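You operate a simulated robot arm through the tools that you are given. There is no shell and no other tool. Be economical: measure what you need, move in short steps, check, and stop when the job is done.

Carry out the task below with a simulated robot arm. There is one attempt and no reset: what you move stays moved.

JOB
The test lamp stays dark: pull the grey module and purge the panel.
Fine: lamp switch off first; grey module into the empty holder; purge on till the ball is up, then off.

The check looks at the end state, three seconds after you hand in, the way a careful person would. Anything else that was tipped, shoved, dropped, spilled or broken makes it a failure.

ROBOT AND FRAMES
A 6-joint arm with a two-finger parallel gripper, fixed in place. Base frame: the origin is at the foot of the arm, x ahead of it, y to its left, z up; the work surface is at about z = 85. Units: cm, rad, N and s.
With the tool pointing down near the work surface it reaches from about 36 to 82 cm from the base axis. Its first joint turns from -2.897 to 2.897 rad. Payload 3.91 kg.
The TCP is the grasp point between the finger pads, 3 cm short of the fingertips. In the tool frame z runs along the fingers and y along their closing line. The gripper opens to 11 cm. The fingers are 2 cm wide and 1 cm thick; the gripper's body (4.8 by 11.2 cm) begins 5.5 cm behind the TCP.
Orientation is that of the tool frame in the base frame, as a unit quaternion [w, x, y, z]. With the fingers straight down and closing along the base's y, the tool's x points along the base's -x, its y along +y and its z along -z.

CONTROLS
- The arm moves only by the tool play_rows. Its argument "deltas" is a list of rows, each a list of 7 numbers: the turn, a rotation vector about the tool's x, y, z in rad, then the shift along the tool's x, y, z in cm, then the opening, from 0 (shut) to 1 (fully open). In form: [[wx, wy, wz, x, y, z, claw], ...]. A call has 1 to 8 rows; each row shifts and turns the commanded pose from where the row before left it, along the tool's axes as they then stand. Rows are played at 5 a second. More than 5 cm and 0.15 rad between two rows, or a gripper value outside its range, and nothing of the call is played. A pose out of reach is approached as far as the arm can. The call stops where the force on the tool passes 40 N (or 10 N more than at its start, if that is more) or the arm is blocked; 0.2 s more then pass. The fingers move at their own pace (about 4.5 cm/s each) and stop on an object; they squeeze with about 27 N. The grip force told is the motor's: it shows also when the fingers shut on nothing. Time passes only in rows, and 0.2 s behind the last, so rows that do not move let the fingers close. The reply holds the time, the measured pose of the TCP, the force on the tool along the base axes, the opening and the grip force, in the units named above and with some noise, and new pictures: "views" is both (left out), scene, wrist or none.
- Cameras (640 x 400 px; columns grow to the right, rows downward): "scene" is fixed at [22.16, -65.24, 157.13]; the picture's right is [0.99, -0.16, 0.00], its down [-0.04, -0.27, -0.96] and it looks along [0.15, 0.95, -0.27] (base axes); focal length 323 px, centre (320, 200). "wrist" rides on the gripper at [7.7, 0.7, -11.4] in the tool frame; the picture's right is [-0.09, 1.00, 0.00], its down [-0.80, -0.07, -0.59] and it looks along [-0.59, -0.05, 0.80] (tool axes); focal length 270 px, centre (320, 200). There is no depth. A picture from a camera that has moved, and an enlarged one, comes with that camera's place and axes in the base frame and with its lens.
- raise_lower(by): slides the trunk up (or, below 0, down) by that many cm; the arm rides with it, the base frame stays. It gives what a move gives, with no picture.
- close_up(camera, box): a new picture of the part [left, top, right, bottom] of that camera's present view, enlarged. No time passes.
- sign_off(): hands the job in; it is judged then, once.

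Go step by step. Nothing tells you positions but the pictures and the camera data: compare them with the known pose of the tool, close in by small moves and look again before you grip or let go. The budget is 120 turns and 170 pictures, counting those below and the enlarged ones. Unless the task says otherwise, let go and move clear before handing in, and close with one line.

The tools are called by a JSON object that holds its "api" and its "payload". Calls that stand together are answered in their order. play_rows: Moves the arm, as the interface text tells. Its arguments: {"type":"object","properties":{"deltas":{"type":"array","items":{"type":"array","items":{"type":"number"}}},"views":{"type":"string","enum":["both","scene","wrist","none"]}},"required":["deltas"]} The other tools are called the same way: raise_lower (by) slides the trunk up or down; close_up (camera, box) takes an enlarged picture of a part of a camera's view; sign_off () hands the job in.

At the start:

```text
time_s: 0.0
tcp_pos: [14.83, 40.26, 133.97]
tool_rot: [0.0, 0.0, 1.0, -0.001]
force: [-1.2, 0.1, 0.1]
finger_gap: 10.99
grip_force: 0.0
trunk travel left (down, up): [-55.0, 6.0]
```

scene: 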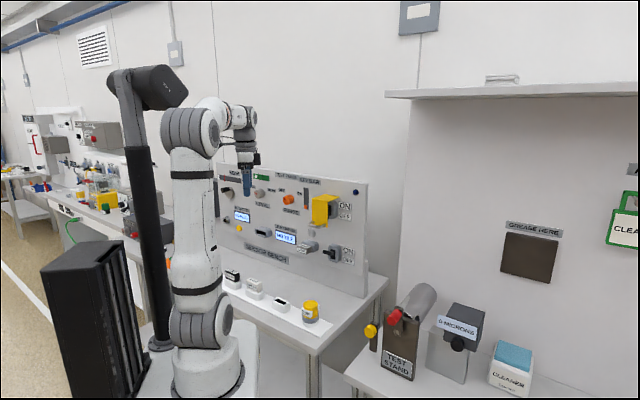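
wrist: 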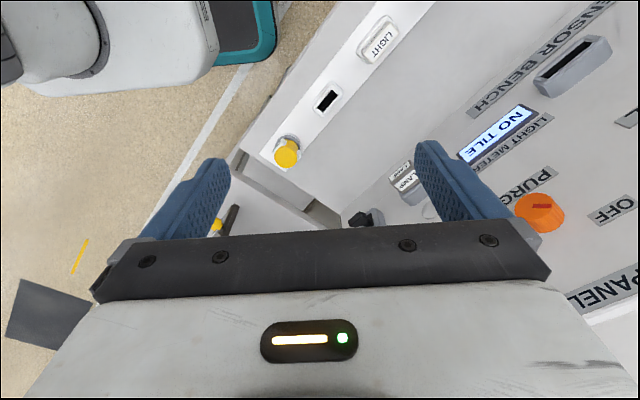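

I see a panel (sensor bench) behind the arm with knobs, switches, and modules on the bench in front of it. I'll enlarge it first.

{"api": "close_up", "payload": {"camera": "scene", "box": [210, 150, 380, 256]}}

{"api": "close_up", "payload": {"camera": "scene", "box": [210, 240, 380, 346]}}

{"api": "close_up", "payload": {"camera": "wrist", "box": [240, 0, 640, 250]}}

```text
3.76 times, centred on (295, 203) of scene
camera zoom: at [22.16, -65.24, 157.13], right [0.99, -0.16, 0.0], down [-0.04, -0.27, -0.96], along [0.15, 0.95, -0.27], focal length 1215 px, centre (414, 189)
```

zoom: 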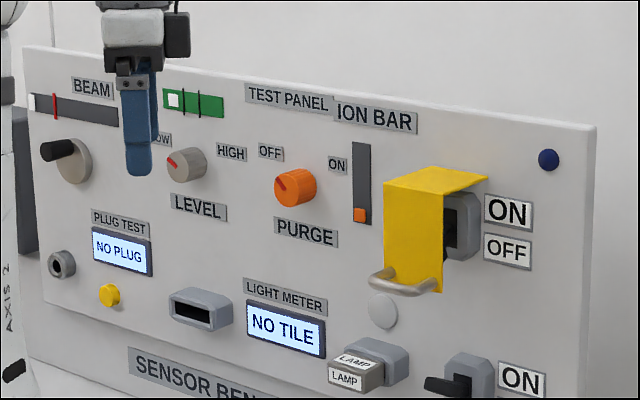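

```text
3.76 times, centred on (295, 293) of scene
camera zoom: at [22.16, -65.24, 157.13], right [0.99, -0.16, 0.0], down [-0.04, -0.27, -0.96], along [0.15, 0.95, -0.27], focal length 1215 px, centre (414, -150)
```

zoom: 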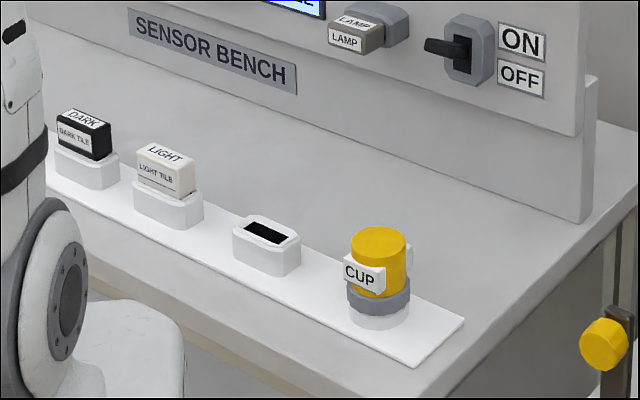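

```text
1.60 times, centred on (440, 125) of wrist
camera zoom: at [7.14, 41.03, 145.51], right [0.09, 1.0, 0.0], down [0.8, -0.07, 0.59], along [0.59, -0.05, -0.8], focal length 432 px, centre (128, 320)
```

zoom: 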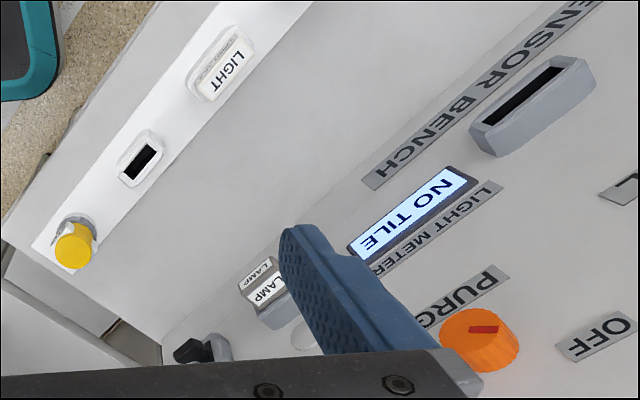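

The grey LAMP module is plugged in the panel. It sits at about (33.5, 53.8, 102.4), the lamp lever tip at (42.9, 45.8, 104.6), the purge knob at (29.6, 65.6, 120.7) and the empty holder at (24.3, 41.3, 88). The panel is turned about 45° and faces the base. I'll yaw the tool towards it first.

{"api": "play_rows", "payload": {"deltas": [[0, 0, -0.131, 0, 0, 0, 1], [0, 0, -0.131, 0, 0, 0, 1], [0, 0, -0.131, 0, 0, 0, 1], [0, 0, -0.131, 0, 0, 0, 1], [0, 0, -0.131, 0, 0, 0, 1], [0, 0, -0.13, 0, 0, 0, 1], [0, 0, 0, -3, 0, 0, 1], [0, 0, 0, -3, 0, 0, 1]], "views": "wrist"}}

```text
time_s: 1.8
tcp_pos: [19.32, 44.63, 133.97]
tool_rot: [0.0, -0.383, 0.924, 0.0]
force: [-0.2, 0.7, 0.1]
finger_gap: 11.0
grip_force: 0.2
trunk travel left (down, up): [-55.0, 6.0]
camera wrist: at [13.31, 39.67, 145.52], right [-0.64, 0.77, 0.0], down [0.62, 0.52, 0.59], along [0.46, 0.38, -0.8], focal length 270 px, centre (320, 200)
```

wrist: 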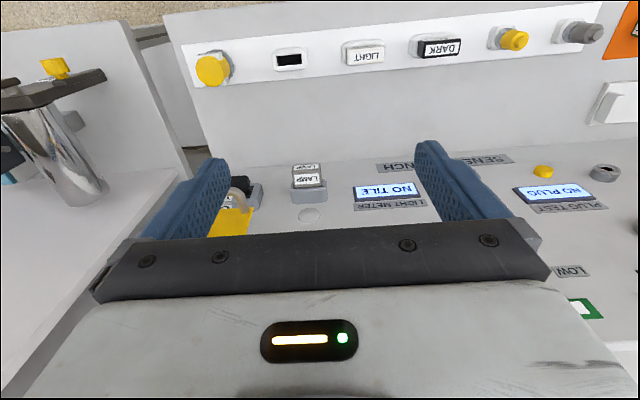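

The tool now squares with the panel, whose yaw is about 45°. Next I pitch the tool up to horizontal.

{"api": "play_rows", "payload": {"deltas": [[0, -0.131, 0, 0, 0, 0, 1], [0, -0.131, 0, 0, 0, 0, 1], [0, -0.131, 0, 0, 0, 0, 1], [0, -0.131, 0, 0, 0, 0, 1], [0, -0.131, 0, 0, 0, 0, 1], [0, -0.131, 0, 0, 0, 0, 1]], "views": "both"}}

```text
time_s: 3.2
tcp_pos: [19.1, 44.54, 134.01]
tool_rot: [0.356, -0.353, 0.853, 0.146]
force: [-0.2, -0.6, 0.2]
finger_gap: 11.0
grip_force: 0.0
trunk travel left (down, up): [-55.0, 6.0]
camera wrist: at [9.01, 35.44, 136.69], right [-0.66, 0.75, 0.06], down [0.15, 0.05, 0.99], along [0.73, 0.66, -0.15], focal length 270 px, centre (320, 200)
```

scene: 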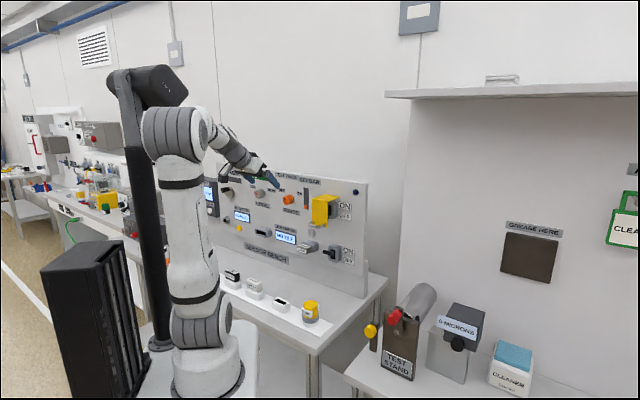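
wrist: 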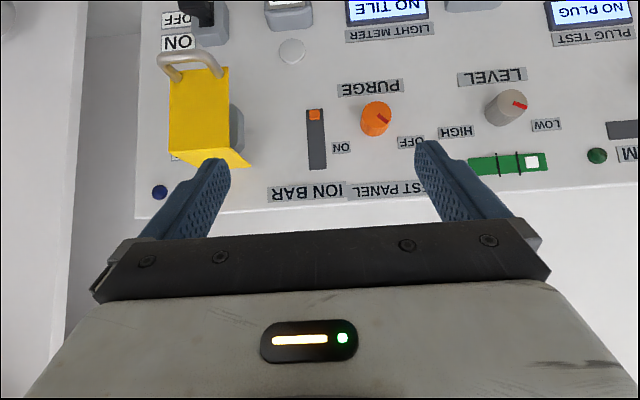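

The purge knob, ball tube and lamp switch are in view. I'll lower the trunk for a look at the lower row.

{"api": "raise_lower", "payload": {"by": -20}}

{"api": "close_up", "payload": {"camera": "wrist", "box": [60, 0, 640, 240]}}

```text
time_s: 5.4
tcp_pos: [19.07, 44.54, 114.1]
tool_rot: [0.355, -0.354, 0.853, 0.147]
force: [-0.4, 0.0, -0.1]
finger_gap: 11.0
grip_force: 0.1
trunk travel left (down, up): [-35.0, 26.0]
```

```text
1.10 times, centred on (350, 120) of wrist
camera zoom: at [9.04, 35.47, 116.71], right [-0.66, 0.75, 0.06], down [0.15, 0.05, 0.99], along [0.74, 0.66, -0.15], focal length 298 px, centre (287, 288)
```

zoom: 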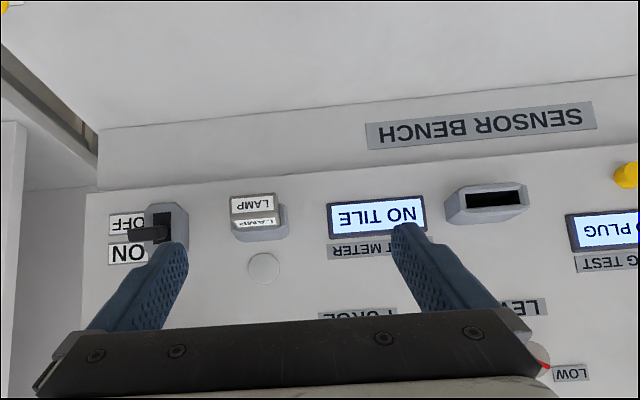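

{"api": "close_up", "payload": {"camera": "scene", "box": [290, 230, 370, 280]}}

{"api": "close_up", "payload": {"camera": "wrist", "box": [130, 90, 290, 190]}}

```text
8.00 times, centred on (330, 255) of scene
camera zoom: at [22.16, -65.24, 157.13], right [0.99, -0.16, 0.0], down [-0.04, -0.27, -0.96], along [0.15, 0.95, -0.27], focal length 2582 px, centre (240, -240)
```

zoom: 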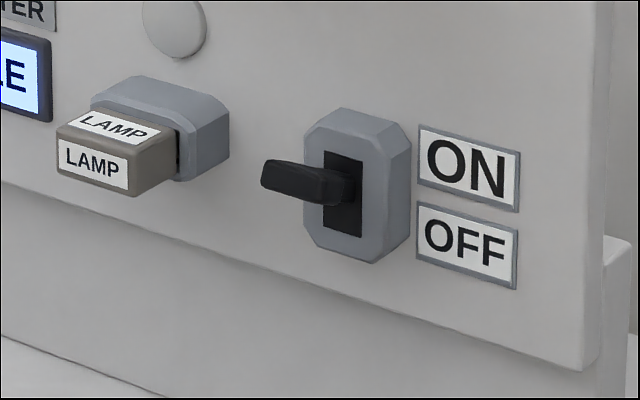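

```text
4.00 times, centred on (210, 140) of wrist
camera zoom: at [9.04, 35.47, 116.71], right [-0.66, 0.75, 0.06], down [0.15, 0.05, 0.99], along [0.74, 0.66, -0.15], focal length 1081 px, centre (760, 440)
```

zoom: 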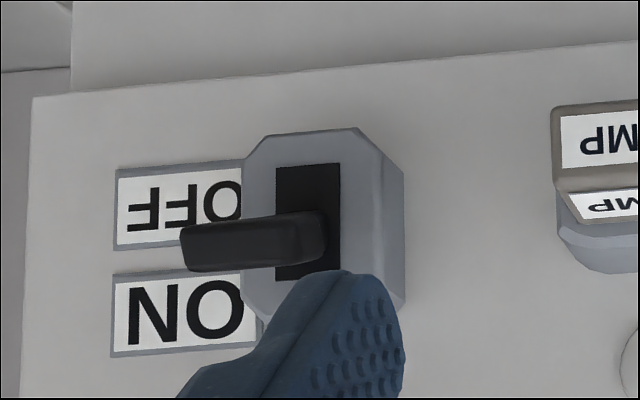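

The lever tilts up, so it reads ON. I level the tool, shut the fingers and slide across in front of the switch at a safe distance.

{"api": "play_rows", "payload": {"deltas": [[0, -0.131, 0, 0, 0, 0, 0], [0, -0.131, 0, 0, 0, 0, 0], [0, -0.131, 0, 0, 0, 0, 0], [0, -0.131, 0, 0, 0, 0, 0], [0, -0.131, 0, 0, 0, 0, 0], [0, -0.131, 0, 0, 0, 0, 0]], "views": "none"}}

{"api": "play_rows", "payload": {"deltas": [[0, 0, 0, 0, -4, 0, 0], [0, 0, 0, 0, -4, 0, 0], [0, 0, 0, 0, -4, 0, 0], [0, 0, 0, 0, -4, 0, 0], [0, 0, 0, 3, 0, 0, 0], [0, 0, 0, 3, 0, 0, 0]], "views": "both"}}

```text
time_s: 6.8
tcp_pos: [19.04, 44.53, 114.18]
tool_rot: [0.655, -0.27, 0.652, 0.271]
force: [0.2, 0.7, 0.0]
finger_gap: 0.0
grip_force: 14.1
trunk travel left (down, up): [-35.0, 26.0]
```

```text
time_s: 8.2
tcp_pos: [31.76, 35.39, 109.99]
tool_rot: [0.653, -0.271, 0.653, 0.271]
force: [0.8, -0.4, -0.5]
finger_gap: 0.0
grip_force: 27.5
out of reach, approached as far as the arm can: row 5, 6
trunk travel left (down, up): [-35.0, 26.0]
camera wrist: at [23.12, 27.83, 102.32], right [-0.7, 0.7, 0.09], down [-0.37, -0.47, 0.8], along [0.61, 0.53, 0.59], focal length 270 px, centre (320, 200)
```

scene: 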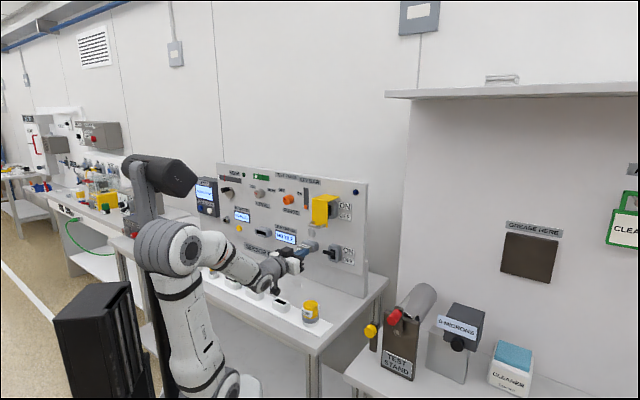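
wrist: 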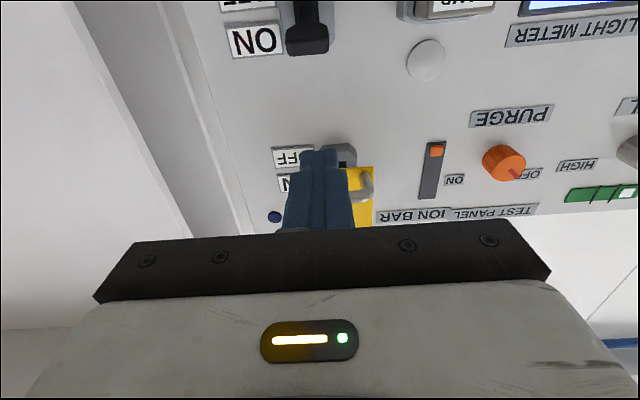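

Advancing makes the reach easier. I go forward toward the lever, stopping short of it.

{"api": "play_rows", "payload": {"deltas": [[0, 0, 0, 0, 0, 3, 0], [0, 0, 0, 0, 0, 3, 0], [0, 0, 0, 0, 0, 3, 0]], "views": "both"}}

```text
time_s: 9.0
tcp_pos: [38.13, 41.77, 110.03]
tool_rot: [0.654, -0.27, 0.653, 0.271]
force: [0.1, 0.1, 0.1]
finger_gap: 0.01
grip_force: 26.9
trunk travel left (down, up): [-35.0, 26.0]
camera wrist: at [29.46, 34.15, 102.38], right [-0.7, 0.7, 0.09], down [-0.37, -0.47, 0.8], along [0.61, 0.53, 0.59], focal length 270 px, centre (320, 200)
```

scene: 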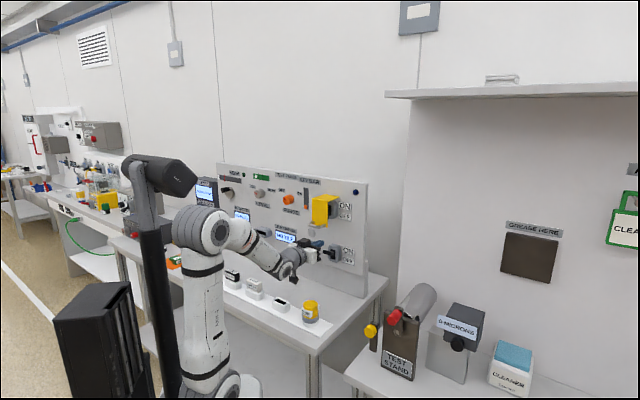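
wrist: 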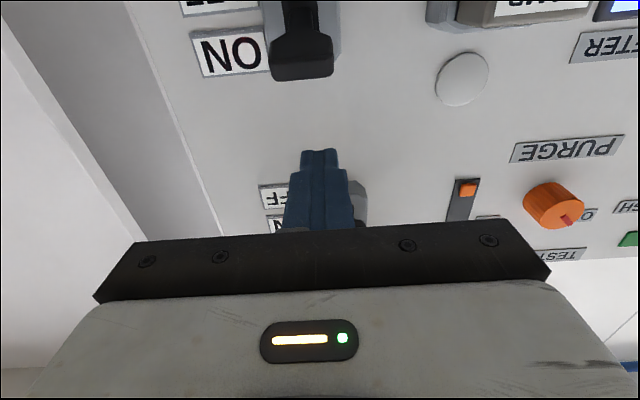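

{"api": "play_rows", "payload": {"deltas": [[0, 0, 0, 1, 0, 0, 0], [0, 0, 0, 0, 0, 2.5, 0], [0, 0, 0, 0, 0, 2.5, 0]], "views": "wrist"}}

{"api": "close_up", "payload": {"camera": "scene", "box": [270, 210, 382, 280]}}

```text
time_s: 9.8
tcp_pos: [41.58, 45.22, 109.22]
tool_rot: [0.654, -0.27, 0.654, 0.269]
force: [0.3, -0.3, -0.6]
finger_gap: 0.02
grip_force: 27.3
trunk travel left (down, up): [-35.0, 26.0]
camera wrist: at [32.86, 37.81, 101.5], right [-0.7, 0.71, 0.09], down [-0.37, -0.47, 0.8], along [0.61, 0.53, 0.59], focal length 270 px, centre (320, 200)
```

wrist: 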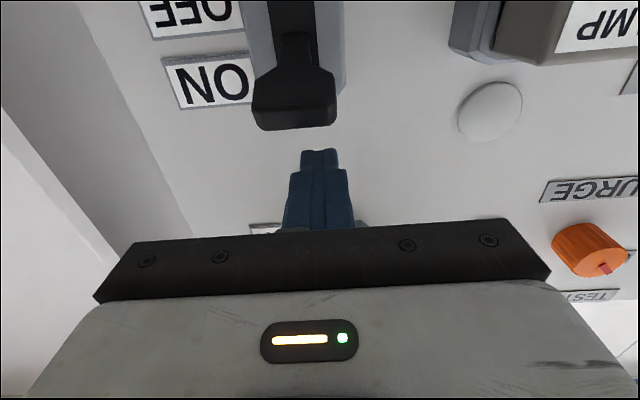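

```text
5.71 times, centred on (326, 245) of scene
camera zoom: at [22.16, -65.24, 157.13], right [0.99, -0.16, 0.0], down [-0.04, -0.27, -0.96], along [0.15, 0.95, -0.27], focal length 1844 px, centre (286, -57)
```

zoom: 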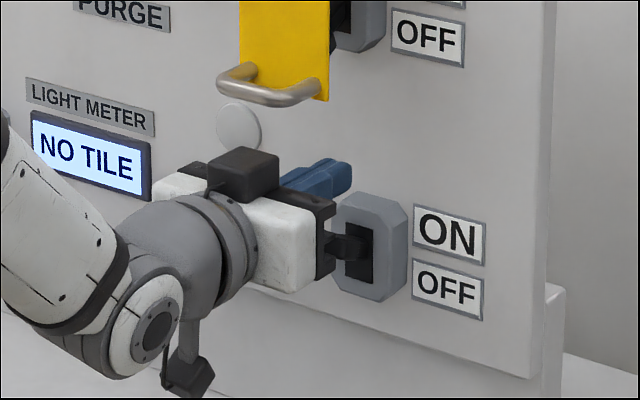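

The fingers are just above the lever. I shift 0.7 cm sideways and press down in small steps.

{"api": "play_rows", "payload": {"deltas": [[0, 0, 0, 0, -0.7, 0, 0], [0, 0, 0, 0.7, 0, 0, 0], [0, 0, 0, 0.7, 0, 0, 0], [0, 0, 0, 0.7, 0, 0, 0], [0, 0, 0, 0.7, 0, 0, 0]], "views": "wrist"}}

```text
time_s: 11.0
tcp_pos: [41.0, 45.51, 106.47]
tool_rot: [0.655, -0.267, 0.654, 0.268]
force: [0.2, -0.1, 0.5]
finger_gap: 0.0
grip_force: 26.8
out of reach, approached as far as the arm can: row 1, 3
trunk travel left (down, up): [-35.0, 26.0]
camera wrist: at [32.42, 38.02, 98.84], right [-0.7, 0.71, 0.09], down [-0.37, -0.47, 0.8], along [0.61, 0.53, 0.59], focal length 270 px, centre (320, 200)
```

wrist: 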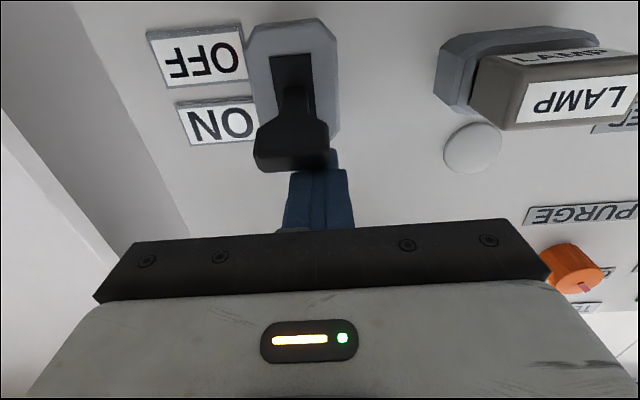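

The arm is near a wrist limit here. I'll trade arm height against trunk height in small steps: raise the tool, then lower the trunk.

{"api": "play_rows", "payload": {"deltas": [[0, 0, 0, -2, 0, 0, 0], [0, 0, 0, -2, 0, 0, 0]], "views": "none"}}

{"api": "raise_lower", "payload": {"by": -3}}

{"api": "play_rows", "payload": {"deltas": [[0, 0, 0, -1.5, 0, 0, 0], [0, 0, 0, -1.5, 0, 0, 0]], "views": "none"}}

{"api": "raise_lower", "payload": {"by": -3}}

{"api": "play_rows", "payload": {"deltas": [[0, 0, 0, -1.5, 0, 0, 0], [0, 0, 0, -1.5, 0, 0, 0]], "views": "none"}}

{"api": "raise_lower", "payload": {"by": -3}}

{"api": "play_rows", "payload": {"deltas": [[0, 0, 0, -1, 0, 0, 0], [0, 0, 0, 0, -0.9, 0, 0]], "views": "wrist"}}

```text
time_s: 11.6
tcp_pos: [41.34, 45.19, 110.45]
tool_rot: [0.654, -0.27, 0.653, 0.271]
force: [0.2, 0.3, 0.9]
finger_gap: 0.0
grip_force: 27.5
trunk travel left (down, up): [-35.0, 26.0]
```

```text
time_s: 12.3
tcp_pos: [41.3, 45.27, 107.44]
tool_rot: [0.654, -0.27, 0.653, 0.27]
force: [-0.1, 0.0, -0.9]
finger_gap: 0.02
grip_force: 27.3
trunk travel left (down, up): [-32.0, 29.0]
```

```text
time_s: 12.9
tcp_pos: [41.31, 45.36, 110.55]
tool_rot: [0.653, -0.27, 0.653, 0.27]
force: [0.3, -0.3, 0.2]
finger_gap: 0.01
grip_force: 26.8
trunk travel left (down, up): [-32.0, 29.0]
```

```text
time_s: 13.7
tcp_pos: [41.3, 45.29, 107.44]
tool_rot: [0.653, -0.27, 0.653, 0.27]
force: [-0.1, 0.7, 0.6]
finger_gap: 0.0
grip_force: 26.8
trunk travel left (down, up): [-29.0, 32.0]
```

```text
time_s: 14.3
tcp_pos: [41.36, 45.27, 110.5]
tool_rot: [0.654, -0.27, 0.653, 0.271]
force: [0.4, 0.1, 0.1]
finger_gap: 0.01
grip_force: 26.8
trunk travel left (down, up): [-29.0, 32.0]
```

```text
time_s: 15.0
tcp_pos: [41.21, 45.27, 107.31]
tool_rot: [0.654, -0.271, 0.652, 0.271]
force: [-0.2, -0.3, -0.2]
finger_gap: 0.0
grip_force: 26.6
trunk travel left (down, up): [-26.0, 35.0]
```

```text
time_s: 15.6
tcp_pos: [41.85, 44.67, 108.54]
tool_rot: [0.654, -0.27, 0.653, 0.27]
force: [-0.1, 0.4, -0.4]
finger_gap: 0.01
grip_force: 26.9
trunk travel left (down, up): [-26.0, 35.0]
camera wrist: at [33.32, 37.09, 100.83], right [-0.7, 0.7, 0.09], down [-0.37, -0.47, 0.8], along [0.6, 0.53, 0.59], focal length 270 px, centre (320, 200)
```

wrist: 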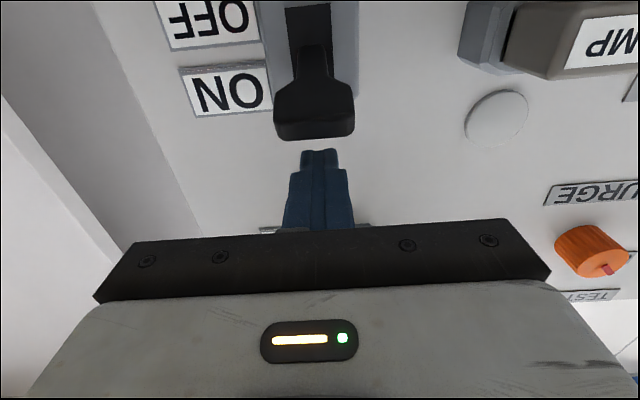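

The reach is good now and the fingers line up with the lever. I press down in steps.

{"api": "play_rows", "payload": {"deltas": [[0, 0, 0, 0.7, 0, 0, 0], [0, 0, 0, 0.7, 0, 0, 0], [0, 0, 0, 0.7, 0, 0, 0], [0, 0, 0, 0.6, 0, 0, 0]], "views": "wrist"}}

{"api": "close_up", "payload": {"camera": "scene", "box": [300, 220, 364, 260]}}

```text
time_s: 16.6
tcp_pos: [41.97, 44.66, 105.79]
tool_rot: [0.654, -0.271, 0.653, 0.271]
force: [0.4, 0.2, -0.2]
finger_gap: 0.0
grip_force: 26.8
trunk travel left (down, up): [-26.0, 35.0]
camera wrist: at [33.34, 37.06, 98.07], right [-0.7, 0.7, 0.09], down [-0.37, -0.47, 0.8], along [0.6, 0.53, 0.59], focal length 270 px, centre (320, 200)
```

wrist: 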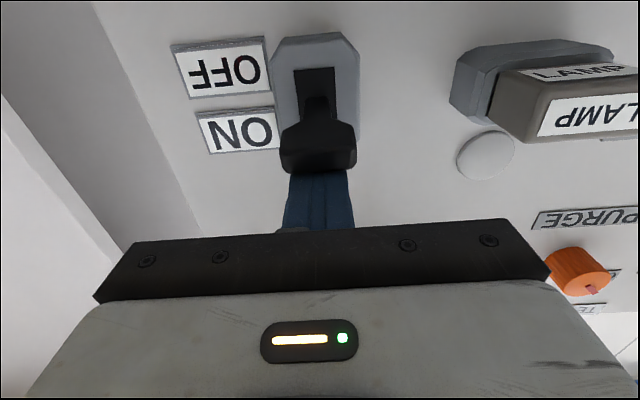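

```text
10.00 times, centred on (332, 240) of scene
camera zoom: at [22.16, -65.24, 157.13], right [0.99, -0.16, 0.0], down [-0.04, -0.27, -0.96], along [0.15, 0.95, -0.27], focal length 3228 px, centre (200, -200)
```

zoom: 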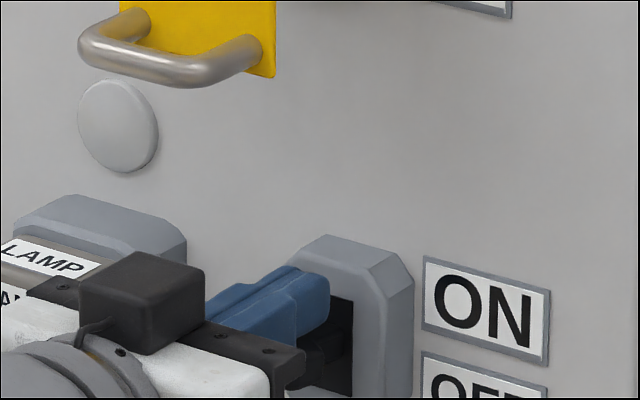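

{"api": "play_rows", "payload": {"deltas": [[0, 0, 0, 0.5, 0, 0, 0], [0, 0, 0, 0.5, 0, 0, 0], [0, 0, 0, 0.5, 0, 0, 0], [0, 0, 0, 0.5, 0, 0, 0]], "views": "wrist"}}

{"api": "close_up", "payload": {"camera": "scene", "box": [300, 230, 364, 270]}}

```text
time_s: 17.6
tcp_pos: [41.86, 44.65, 103.75]
tool_rot: [0.655, -0.268, 0.654, 0.269]
force: [1.0, -0.2, 0.8]
finger_gap: 0.01
grip_force: 27.2
trunk travel left (down, up): [-26.0, 35.0]
camera wrist: at [33.28, 37.13, 96.08], right [-0.7, 0.71, 0.09], down [-0.37, -0.47, 0.8], along [0.61, 0.53, 0.59], focal length 270 px, centre (320, 200)
```

wrist: 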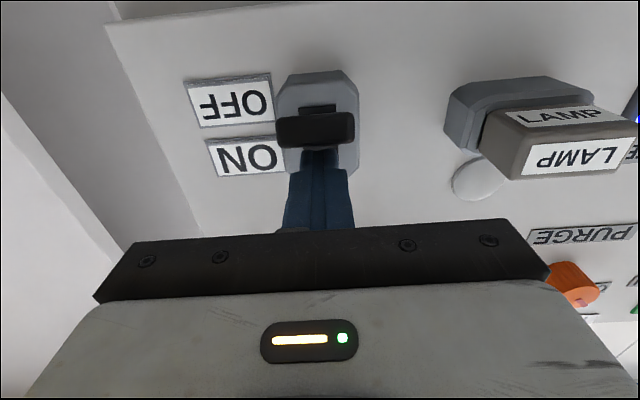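

```text
10.00 times, centred on (332, 250) of scene
camera zoom: at [22.16, -65.24, 157.13], right [0.99, -0.16, 0.0], down [-0.04, -0.27, -0.96], along [0.15, 0.95, -0.27], focal length 3228 px, centre (200, -300)
```

zoom: 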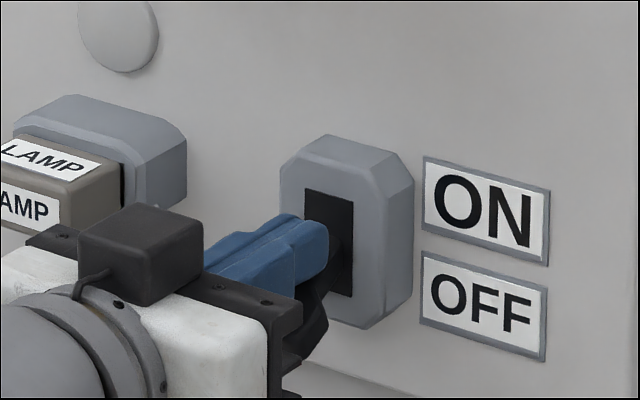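

The lever seems to have swung down. I lift off and back out to confirm.

{"api": "play_rows", "payload": {"deltas": [[0, 0, 0, -2, 0, 0, 0], [0, 0, 0, -2, 0, 0, 0], [0, 0, 0, 0, 0, -4, 0], [0, 0, 0, 0, 0, -4, 0]], "views": "wrist"}}

{"api": "close_up", "payload": {"camera": "scene", "box": [290, 220, 370, 270]}}

```text
time_s: 18.6
tcp_pos: [36.2, 38.89, 107.72]
tool_rot: [0.653, -0.271, 0.653, 0.271]
force: [-0.4, 1.4, -0.3]
finger_gap: 0.0
grip_force: 27.2
trunk travel left (down, up): [-26.0, 35.0]
camera wrist: at [27.68, 31.36, 100.02], right [-0.7, 0.7, 0.09], down [-0.37, -0.47, 0.8], along [0.61, 0.53, 0.59], focal length 270 px, centre (320, 200)
```

wrist: 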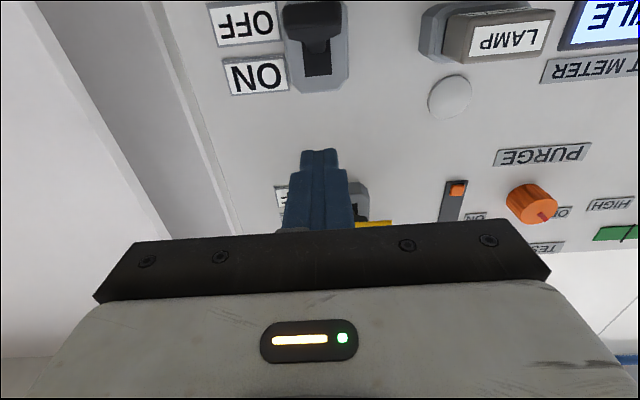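

```text
8.00 times, centred on (330, 245) of scene
camera zoom: at [22.16, -65.24, 157.13], right [0.99, -0.16, 0.0], down [-0.04, -0.27, -0.96], along [0.15, 0.95, -0.27], focal length 2582 px, centre (240, -160)
```

zoom: 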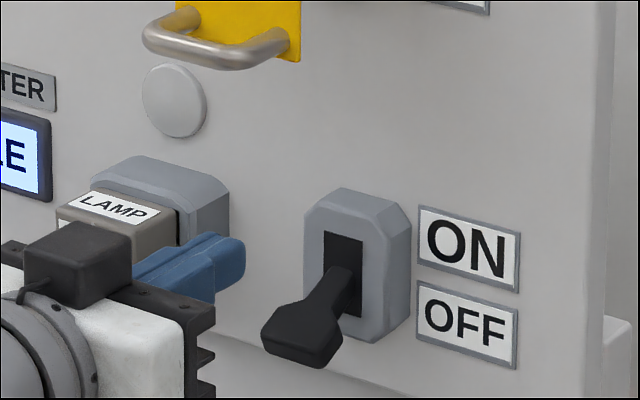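

The switch is now OFF. Next I slide across in front of the grey module and open the fingers.

{"api": "play_rows", "payload": {"deltas": [[0, 0, 0, 0, 0, -2, 0], [0, 0, 0, 0, 4.2, 0, 0], [0, 0, 0, 0, 4.2, 0, 0.5], [0, 0, 0, 0, 4.1, 0, 0.8]], "views": "none"}}

{"api": "raise_lower", "payload": {"by": -5.3}}

{"api": "play_rows", "payload": {"deltas": [[0, 0, 0, 0, 0, 0, 0.8]], "views": "both"}}

```text
time_s: 19.6
tcp_pos: [25.89, 46.55, 107.59]
tool_rot: [0.655, -0.27, 0.652, 0.27]
force: [0.4, -0.4, -0.2]
finger_gap: 4.94
grip_force: 0.0
trunk travel left (down, up): [-26.0, 35.0]
```

```text
time_s: 20.6
tcp_pos: [25.87, 46.42, 102.26]
tool_rot: [0.654, -0.27, 0.653, 0.27]
force: [0.5, 0.0, 0.6]
finger_gap: 8.8
grip_force: 0.0
trunk travel left (down, up): [-20.7, 40.3]
```

```text
time_s: 21.0
tcp_pos: [26.02, 46.44, 102.33]
tool_rot: [0.654, -0.271, 0.653, 0.271]
force: [-0.2, 0.4, 0.5]
finger_gap: 8.79
grip_force: 0.1
trunk travel left (down, up): [-20.7, 40.3]
camera wrist: at [17.45, 38.91, 94.63], right [-0.7, 0.7, 0.09], down [-0.37, -0.47, 0.8], along [0.6, 0.53, 0.59], focal length 270 px, centre (320, 200)
```

scene: 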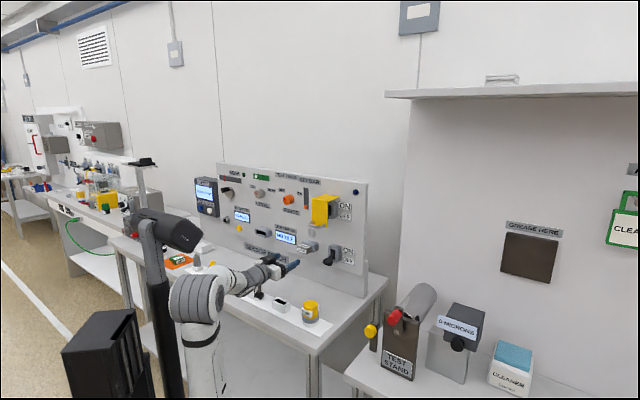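
wrist: 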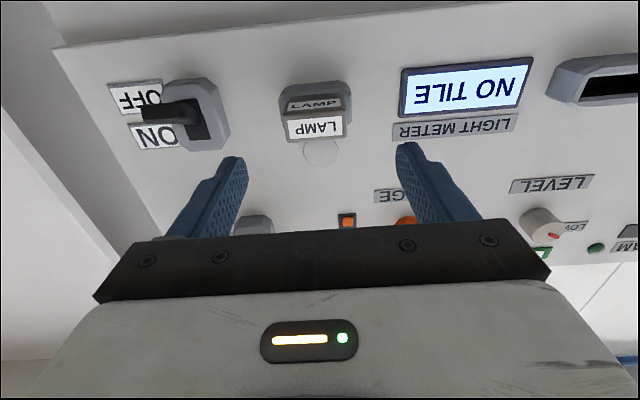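

The module is centred between the open fingers. I go forward with tips stopping before the socket.

{"api": "play_rows", "payload": {"deltas": [[0, 0, 0, -0.3, -0.25, 3, 0.8], [0, 0, 0, 0, 0, 3, 0.8], [0, 0, 0, 0, 0, 2.5, 0.8]], "views": "wrist"}}

{"api": "close_up", "payload": {"camera": "scene", "box": [260, 220, 356, 280]}}

```text
time_s: 21.8
tcp_pos: [32.22, 52.39, 102.72]
tool_rot: [0.653, -0.27, 0.653, 0.27]
force: [-0.5, 0.2, -0.3]
finger_gap: 8.77
grip_force: 0.0
trunk travel left (down, up): [-20.7, 40.3]
camera wrist: at [23.72, 44.73, 94.94], right [-0.7, 0.7, 0.09], down [-0.37, -0.47, 0.8], along [0.6, 0.53, 0.59], focal length 270 px, centre (320, 200)
```

wrist: 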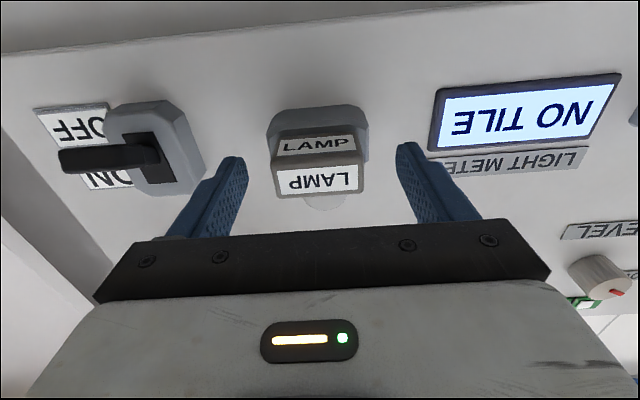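

```text
6.67 times, centred on (308, 250) of scene
camera zoom: at [22.16, -65.24, 157.13], right [0.99, -0.16, 0.0], down [-0.04, -0.27, -0.96], along [0.15, 0.95, -0.27], focal length 2152 px, centre (400, -133)
```

zoom: 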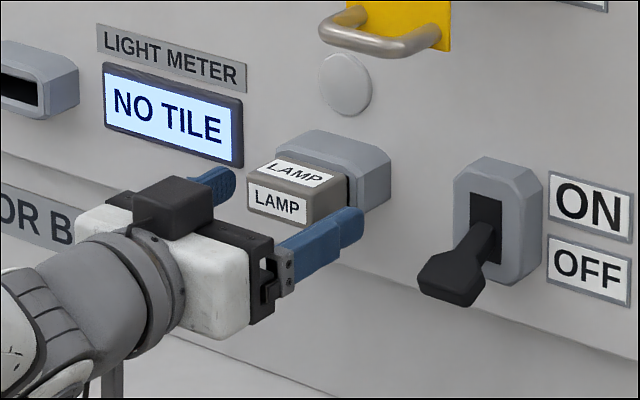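

{"api": "play_rows", "payload": {"deltas": [[0, 0, 0, -0.3, 0, 1.2, 0.8], [0, 0, 0, 0, 0, 0, 0.4], [0, 0, 0, 0, 0, 0, 0.3], [0, 0, 0, 0, 0, 0, 0.2], [0, 0, 0, 0, 0, 0, 0.2]], "views": "wrist"}}

{"api": "close_up", "payload": {"camera": "scene", "box": [260, 220, 356, 280]}}

```text
time_s: 23.0
tcp_pos: [33.1, 53.12, 103.02]
tool_rot: [0.654, -0.27, 0.653, 0.27]
force: [8.2, -8.0, 0.1]
finger_gap: 5.14
grip_force: 26.7
trunk travel left (down, up): [-20.7, 40.3]
camera wrist: at [24.63, 45.51, 95.28], right [-0.7, 0.71, 0.09], down [-0.37, -0.47, 0.8], along [0.61, 0.53, 0.59], focal length 270 px, centre (320, 200)
```

wrist: 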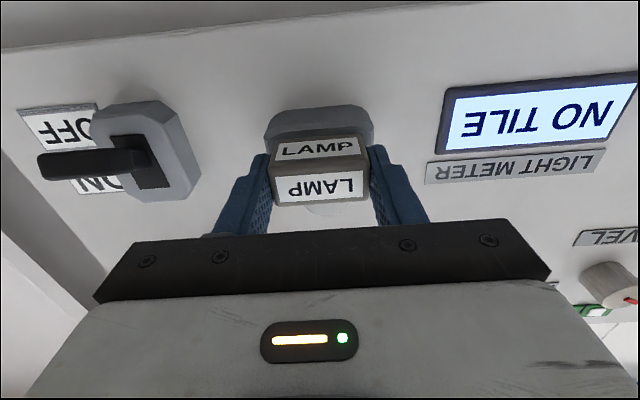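

```text
6.67 times, centred on (308, 250) of scene
camera zoom: at [22.16, -65.24, 157.13], right [0.99, -0.16, 0.0], down [-0.04, -0.27, -0.96], along [0.15, 0.95, -0.27], focal length 2152 px, centre (400, -133)
```

zoom: 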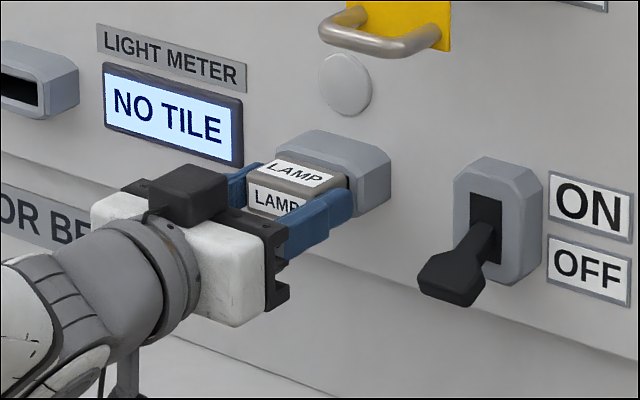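

Gripped (5.1 cm wide). I relieve the small side load and pull straight out.

{"api": "play_rows", "payload": {"deltas": [[0, 0, 0, 0, -0.2, 0, 0.2], [0, 0, 0, 0, 0, 0, 0.2]], "views": "none"}}

{"api": "play_rows", "payload": {"deltas": [[0, 0, 0, 0, 0, -0.7, 0.2], [0, 0, 0, 0, 0, -0.7, 0.2], [0, 0, 0, 0, 0, -0.7, 0.2], [0, 0, 0, 0, 0, -0.7, 0.2]], "views": "wrist"}}

{"api": "close_up", "payload": {"camera": "scene", "box": [260, 220, 356, 280]}}

```text
time_s: 23.6
tcp_pos: [33.25, 53.04, 103.11]
tool_rot: [0.654, -0.27, 0.653, 0.27]
force: [3.5, 0.7, 1.3]
finger_gap: 5.13
grip_force: 27.2
trunk travel left (down, up): [-20.7, 40.3]
```

```text
time_s: 24.6
tcp_pos: [31.15, 51.07, 102.91]
tool_rot: [0.654, -0.27, 0.653, 0.27]
force: [0.7, 0.0, 0.4]
finger_gap: 5.11
grip_force: 27.0
trunk travel left (down, up): [-20.7, 40.3]
camera wrist: at [22.63, 43.48, 95.22], right [-0.7, 0.7, 0.09], down [-0.37, -0.47, 0.8], along [0.61, 0.53, 0.59], focal length 270 px, centre (320, 200)
```

wrist: 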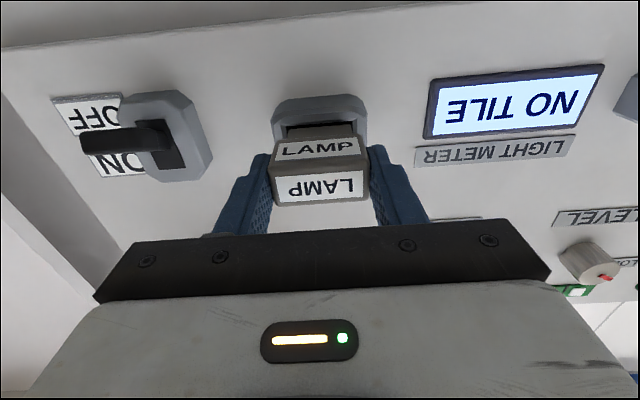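

```text
6.67 times, centred on (308, 250) of scene
camera zoom: at [22.16, -65.24, 157.13], right [0.99, -0.16, 0.0], down [-0.04, -0.27, -0.96], along [0.15, 0.95, -0.27], focal length 2152 px, centre (400, -133)
```

zoom: 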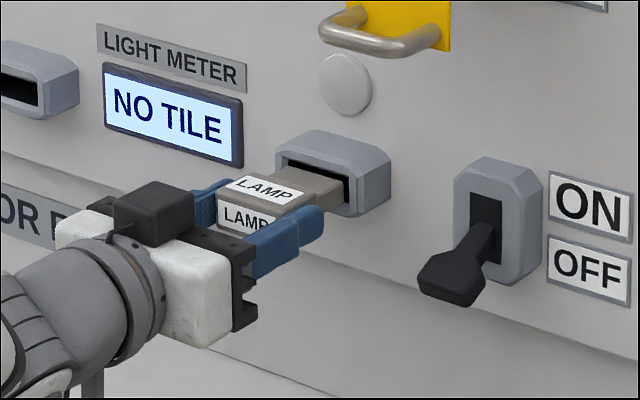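

It slides out freely. I pull it clear and raise it.

{"api": "play_rows", "payload": {"deltas": [[0, 0, 0, 0, 0, -1.5, 0.2], [0, 0, 0, 0, 0, -1.5, 0.2], [0, 0, 0, 0, 0, -2, 0.2], [0, 0, 0, 0, 0, -2, 0.2]], "views": "wrist"}}

{"api": "raise_lower", "payload": {"by": 12}}

{"api": "close_up", "payload": {"camera": "scene", "box": [240, 190, 368, 270]}}

```text
time_s: 25.6
tcp_pos: [26.3, 46.11, 102.96]
tool_rot: [0.654, -0.27, 0.653, 0.27]
force: [-0.3, 0.4, -0.1]
finger_gap: 5.13
grip_force: 27.2
trunk travel left (down, up): [-20.7, 40.3]
camera wrist: at [17.71, 38.54, 95.25], right [-0.7, 0.7, 0.09], down [-0.37, -0.47, 0.8], along [0.6, 0.53, 0.59], focal length 270 px, centre (320, 200)
```

wrist: 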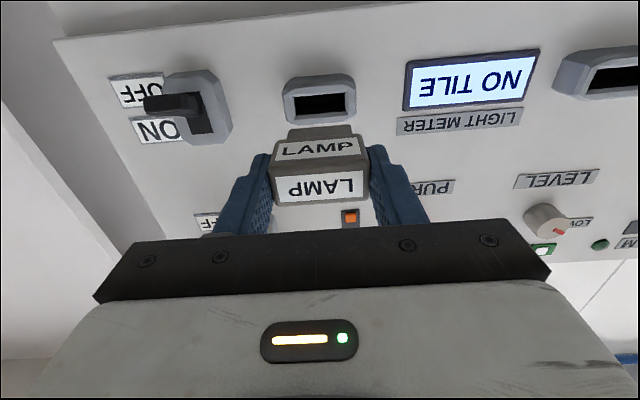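

```text
time_s: 27.1
tcp_pos: [26.32, 46.19, 114.94]
tool_rot: [0.654, -0.27, 0.653, 0.27]
force: [0.2, -0.2, -1.4]
finger_gap: 5.14
grip_force: 27.1
trunk travel left (down, up): [-32.7, 28.3]
```

```text
5.00 times, centred on (304, 230) of scene
camera zoom: at [22.16, -65.24, 157.13], right [0.99, -0.16, 0.0], down [-0.04, -0.27, -0.96], along [0.15, 0.95, -0.27], focal length 1614 px, centre (400, 50)
```

zoom: 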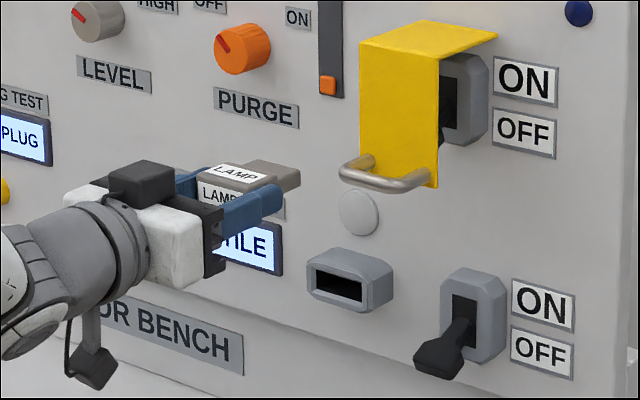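

Now I pitch the tool down so the tongue points at the holder.

{"api": "play_rows", "payload": {"deltas": [[0, 0.131, 0, 0, 0, 0, 0.2], [0, 0.131, 0, 0, 0, 0, 0.2], [0, 0.131, 0, 0, 0, 0, 0.2], [0, 0.131, 0, 0, 0, 0, 0.2], [0, 0.131, 0, 0, 0, 0, 0.2], [0, 0.131, 0, 0, 0, 0, 0.2]], "views": "none"}}

{"api": "play_rows", "payload": {"deltas": [[0, 0.131, 0, 0, 0, 0, 0.2], [0, 0.131, 0, 0, 0, 0, 0.2], [0, 0.131, 0, 0, 0, 0, 0.2], [0, 0.131, 0, 0, 0, 0, 0.2], [0, 0.131, 0, 0, 0, 0, 0.2], [0, 0.13, 0, 0, 0, 0, 0.2]], "views": "both"}}

```text
time_s: 28.5
tcp_pos: [26.23, 46.1, 114.86]
tool_rot: [0.353, -0.354, 0.854, 0.146]
force: [0.4, -0.5, -0.8]
finger_gap: 5.15
grip_force: 26.9
trunk travel left (down, up): [-32.7, 28.3]
```

```text
time_s: 29.9
tcp_pos: [26.38, 46.12, 114.93]
tool_rot: [-0.001, -0.383, 0.924, -0.001]
force: [-0.1, -0.7, -0.7]
finger_gap: 5.15
grip_force: 27.4
trunk travel left (down, up): [-32.7, 28.3]
camera wrist: at [20.42, 41.19, 126.4], right [-0.64, 0.77, 0.0], down [0.62, 0.52, 0.59], along [0.45, 0.38, -0.81], focal length 270 px, centre (320, 200)
```

scene: 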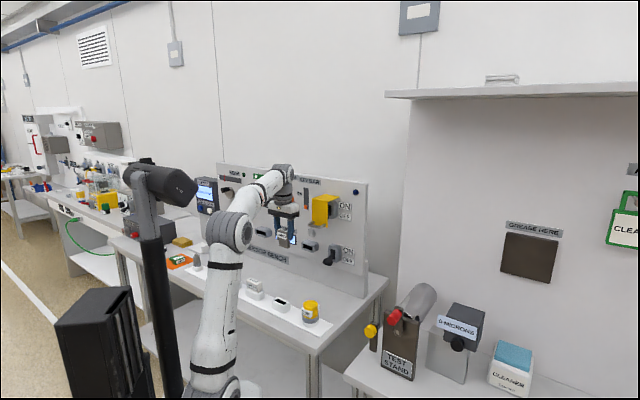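
wrist: 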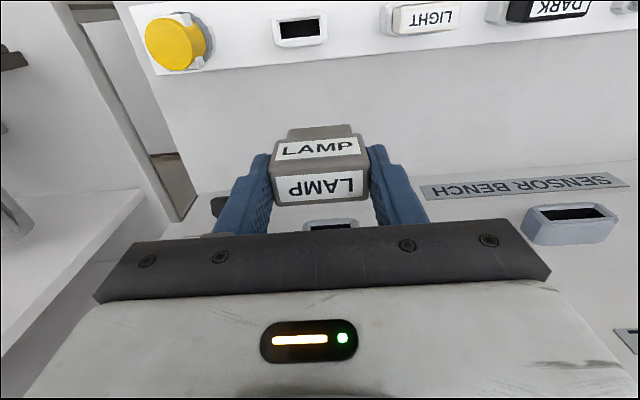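

The holder slot is at about (24.0, 41.1, 88). I move over it, then down to hover.

{"api": "play_rows", "payload": {"deltas": [[0, 0, 0, 2.6, -0.95, 0, 0.2], [0, 0, 0, 2.6, -0.95, 0, 0.2], [0, 0, 0, 0, 0, 4, 0.2], [0, 0, 0, 0, 0, 4, 0.2], [0, 0, 0, 0, 0, 4, 0.2], [0, 0, 0, 0, 0, 3, 0.2]], "views": "wrist"}}

{"api": "close_up", "payload": {"camera": "scene", "box": [224, 240, 336, 310]}}

```text
time_s: 31.3
tcp_pos: [23.92, 41.1, 99.85]
tool_rot: [0.001, -0.382, 0.924, 0.0]
force: [-0.2, -0.3, -0.1]
finger_gap: 5.17
grip_force: 26.5
trunk travel left (down, up): [-32.7, 28.3]
camera wrist: at [18.03, 36.2, 111.35], right [-0.64, 0.77, 0.0], down [0.62, 0.52, 0.6], along [0.46, 0.38, -0.8], focal length 270 px, centre (320, 200)
```

wrist: 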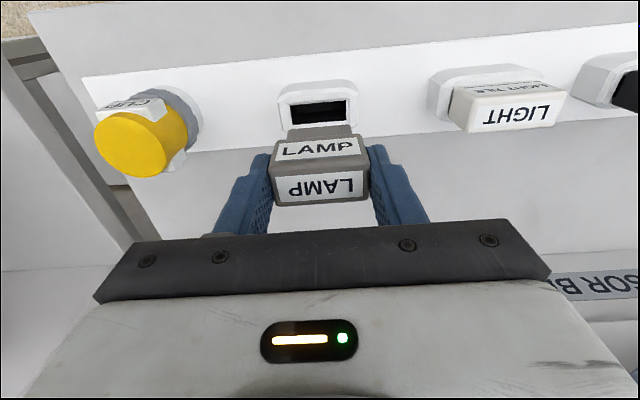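

```text
5.71 times, centred on (280, 275) of scene
camera zoom: at [22.16, -65.24, 157.13], right [0.99, -0.16, 0.0], down [-0.04, -0.27, -0.96], along [0.15, 0.95, -0.27], focal length 1844 px, centre (549, -229)
```

zoom: 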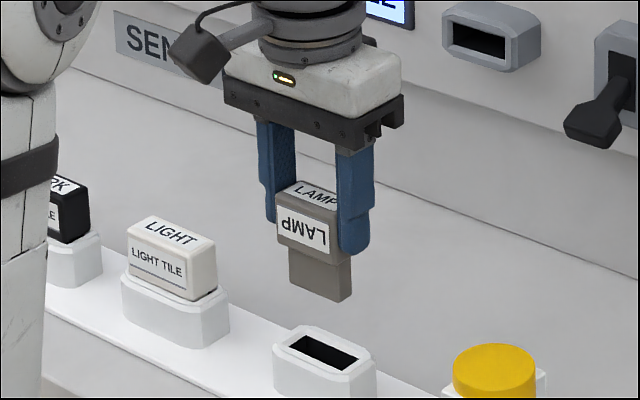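

The alignment looks close. I zoom in to check rotation before inserting.

{"api": "close_up", "payload": {"camera": "scene", "box": [264, 268, 296, 288]}}

{"api": "close_up", "payload": {"camera": "scene", "box": [264, 292, 296, 312]}}

{"api": "close_up", "payload": {"camera": "wrist", "box": [240, 60, 400, 160]}}

```text
16.00 times, centred on (280, 278) of scene
camera zoom: at [22.16, -65.24, 157.13], right [0.99, -0.16, 0.0], down [-0.04, -0.27, -0.96], along [0.15, 0.95, -0.27], focal length 5165 px, centre (960, -1048)
```

zoom: 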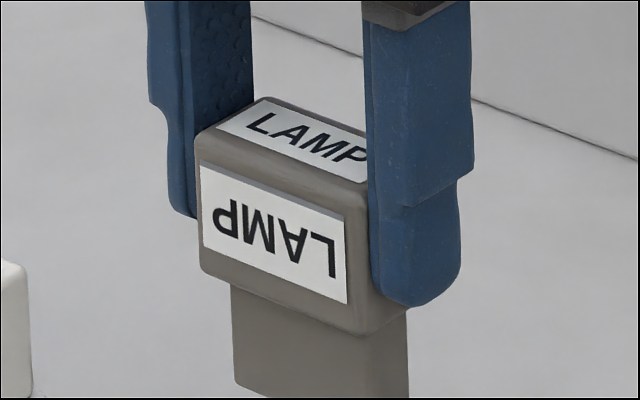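

```text
16.00 times, centred on (280, 302) of scene
camera zoom: at [22.16, -65.24, 157.13], right [0.99, -0.16, 0.0], down [-0.04, -0.27, -0.96], along [0.15, 0.95, -0.27], focal length 5165 px, centre (960, -1432)
```

zoom: 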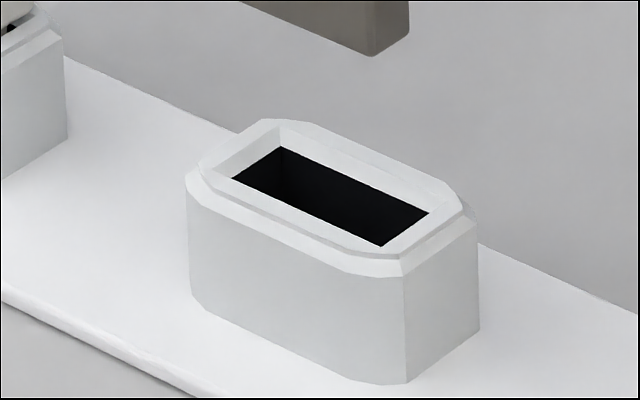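

```text
4.00 times, centred on (320, 110) of wrist
camera zoom: at [18.03, 36.2, 111.35], right [-0.64, 0.77, 0.0], down [0.62, 0.52, 0.6], along [0.46, 0.38, -0.8], focal length 1081 px, centre (320, 560)
```

zoom: 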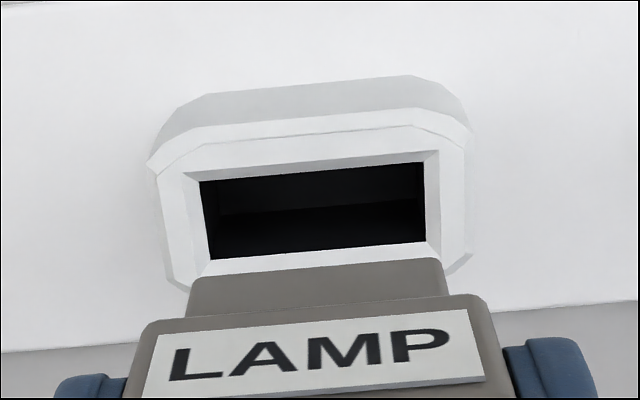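

The slot and tongue agree within 0.15 cm. I make the tiny correction and descend gently.

{"api": "play_rows", "payload": {"deltas": [[0, 0, 0, 0.08, -0.12, 1.5, 0.2], [0, 0, 0, 0, 0, 1.5, 0.2], [0, 0, 0, 0, 0, 0.7, 0.2], [0, 0, 0, 0, 0, 0.5, 0.2], [0, 0, 0, 0, 0, 0.5, 0.2], [0, 0, 0, 0, 0, 0.5, 0.2]], "views": "wrist"}}

{"api": "close_up", "payload": {"camera": "scene", "box": [248, 270, 312, 310]}}

```text
time_s: 32.7
tcp_pos: [24.02, 40.88, 94.69]
tool_rot: [0.001, -0.383, 0.924, 0.001]
force: [-0.7, -0.1, -1.4]
finger_gap: 5.14
grip_force: 27.0
trunk travel left (down, up): [-32.7, 28.3]
camera wrist: at [18.12, 36.06, 106.22], right [-0.64, 0.77, 0.0], down [0.62, 0.52, 0.6], along [0.46, 0.38, -0.8], focal length 270 px, centre (320, 200)
```

wrist: 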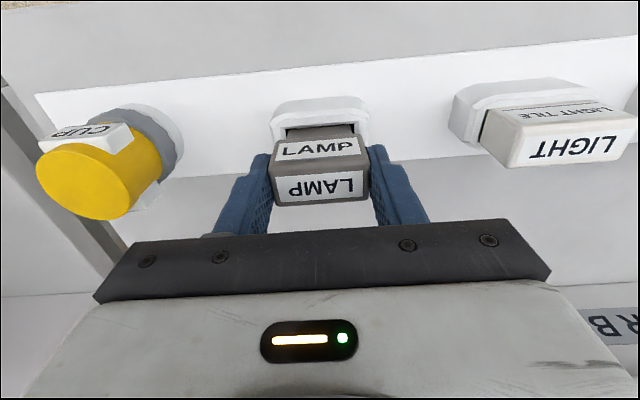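

```text
10.00 times, centred on (280, 290) of scene
camera zoom: at [22.16, -65.24, 157.13], right [0.99, -0.16, 0.0], down [-0.04, -0.27, -0.96], along [0.15, 0.95, -0.27], focal length 3228 px, centre (720, -700)
```

zoom: 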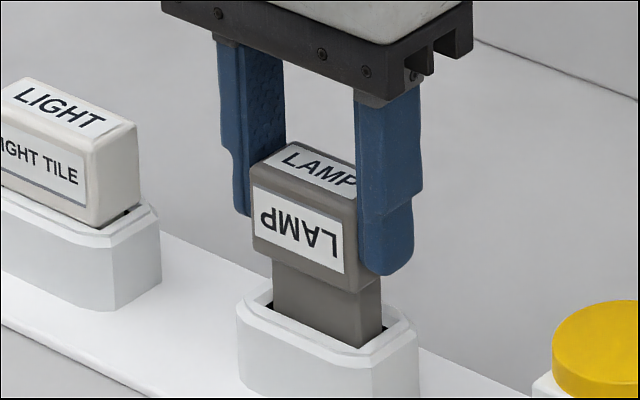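

{"api": "play_rows", "payload": {"deltas": [[0, 0, 0, 0, 0, 0.3, 0.2], [0, 0, 0, 0, 0, 0.3, 0.2], [0, 0, 0, 0, 0, 0.3, 0.2], [0, 0, 0, 0, 0, 0.3, 0.2], [0, 0, 0, 0, 0, 0.3, 0.2]], "views": "none"}}

{"api": "close_up", "payload": {"camera": "scene", "box": [248, 270, 312, 310]}}

```text
time_s: 33.9
tcp_pos: [24.01, 41.01, 93.16]
tool_rot: [0.0, -0.384, 0.924, 0.0]
force: [-0.9, -0.3, -0.5]
finger_gap: 5.15
grip_force: 26.7
trunk travel left (down, up): [-32.7, 28.3]
```

```text
10.00 times, centred on (280, 290) of scene
camera zoom: at [22.16, -65.24, 157.13], right [0.99, -0.16, 0.0], down [-0.04, -0.27, -0.96], along [0.15, 0.95, -0.27], focal length 3228 px, centre (720, -700)
```

zoom: 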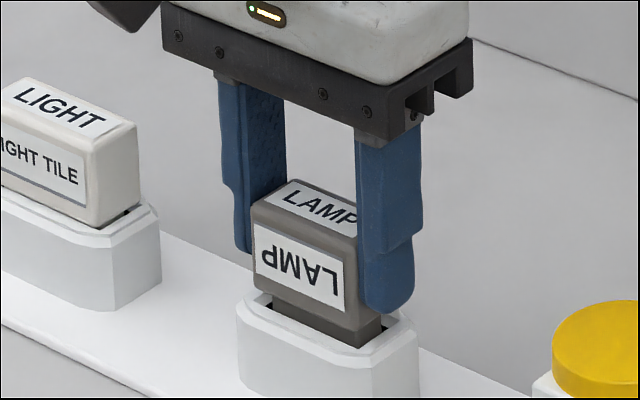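

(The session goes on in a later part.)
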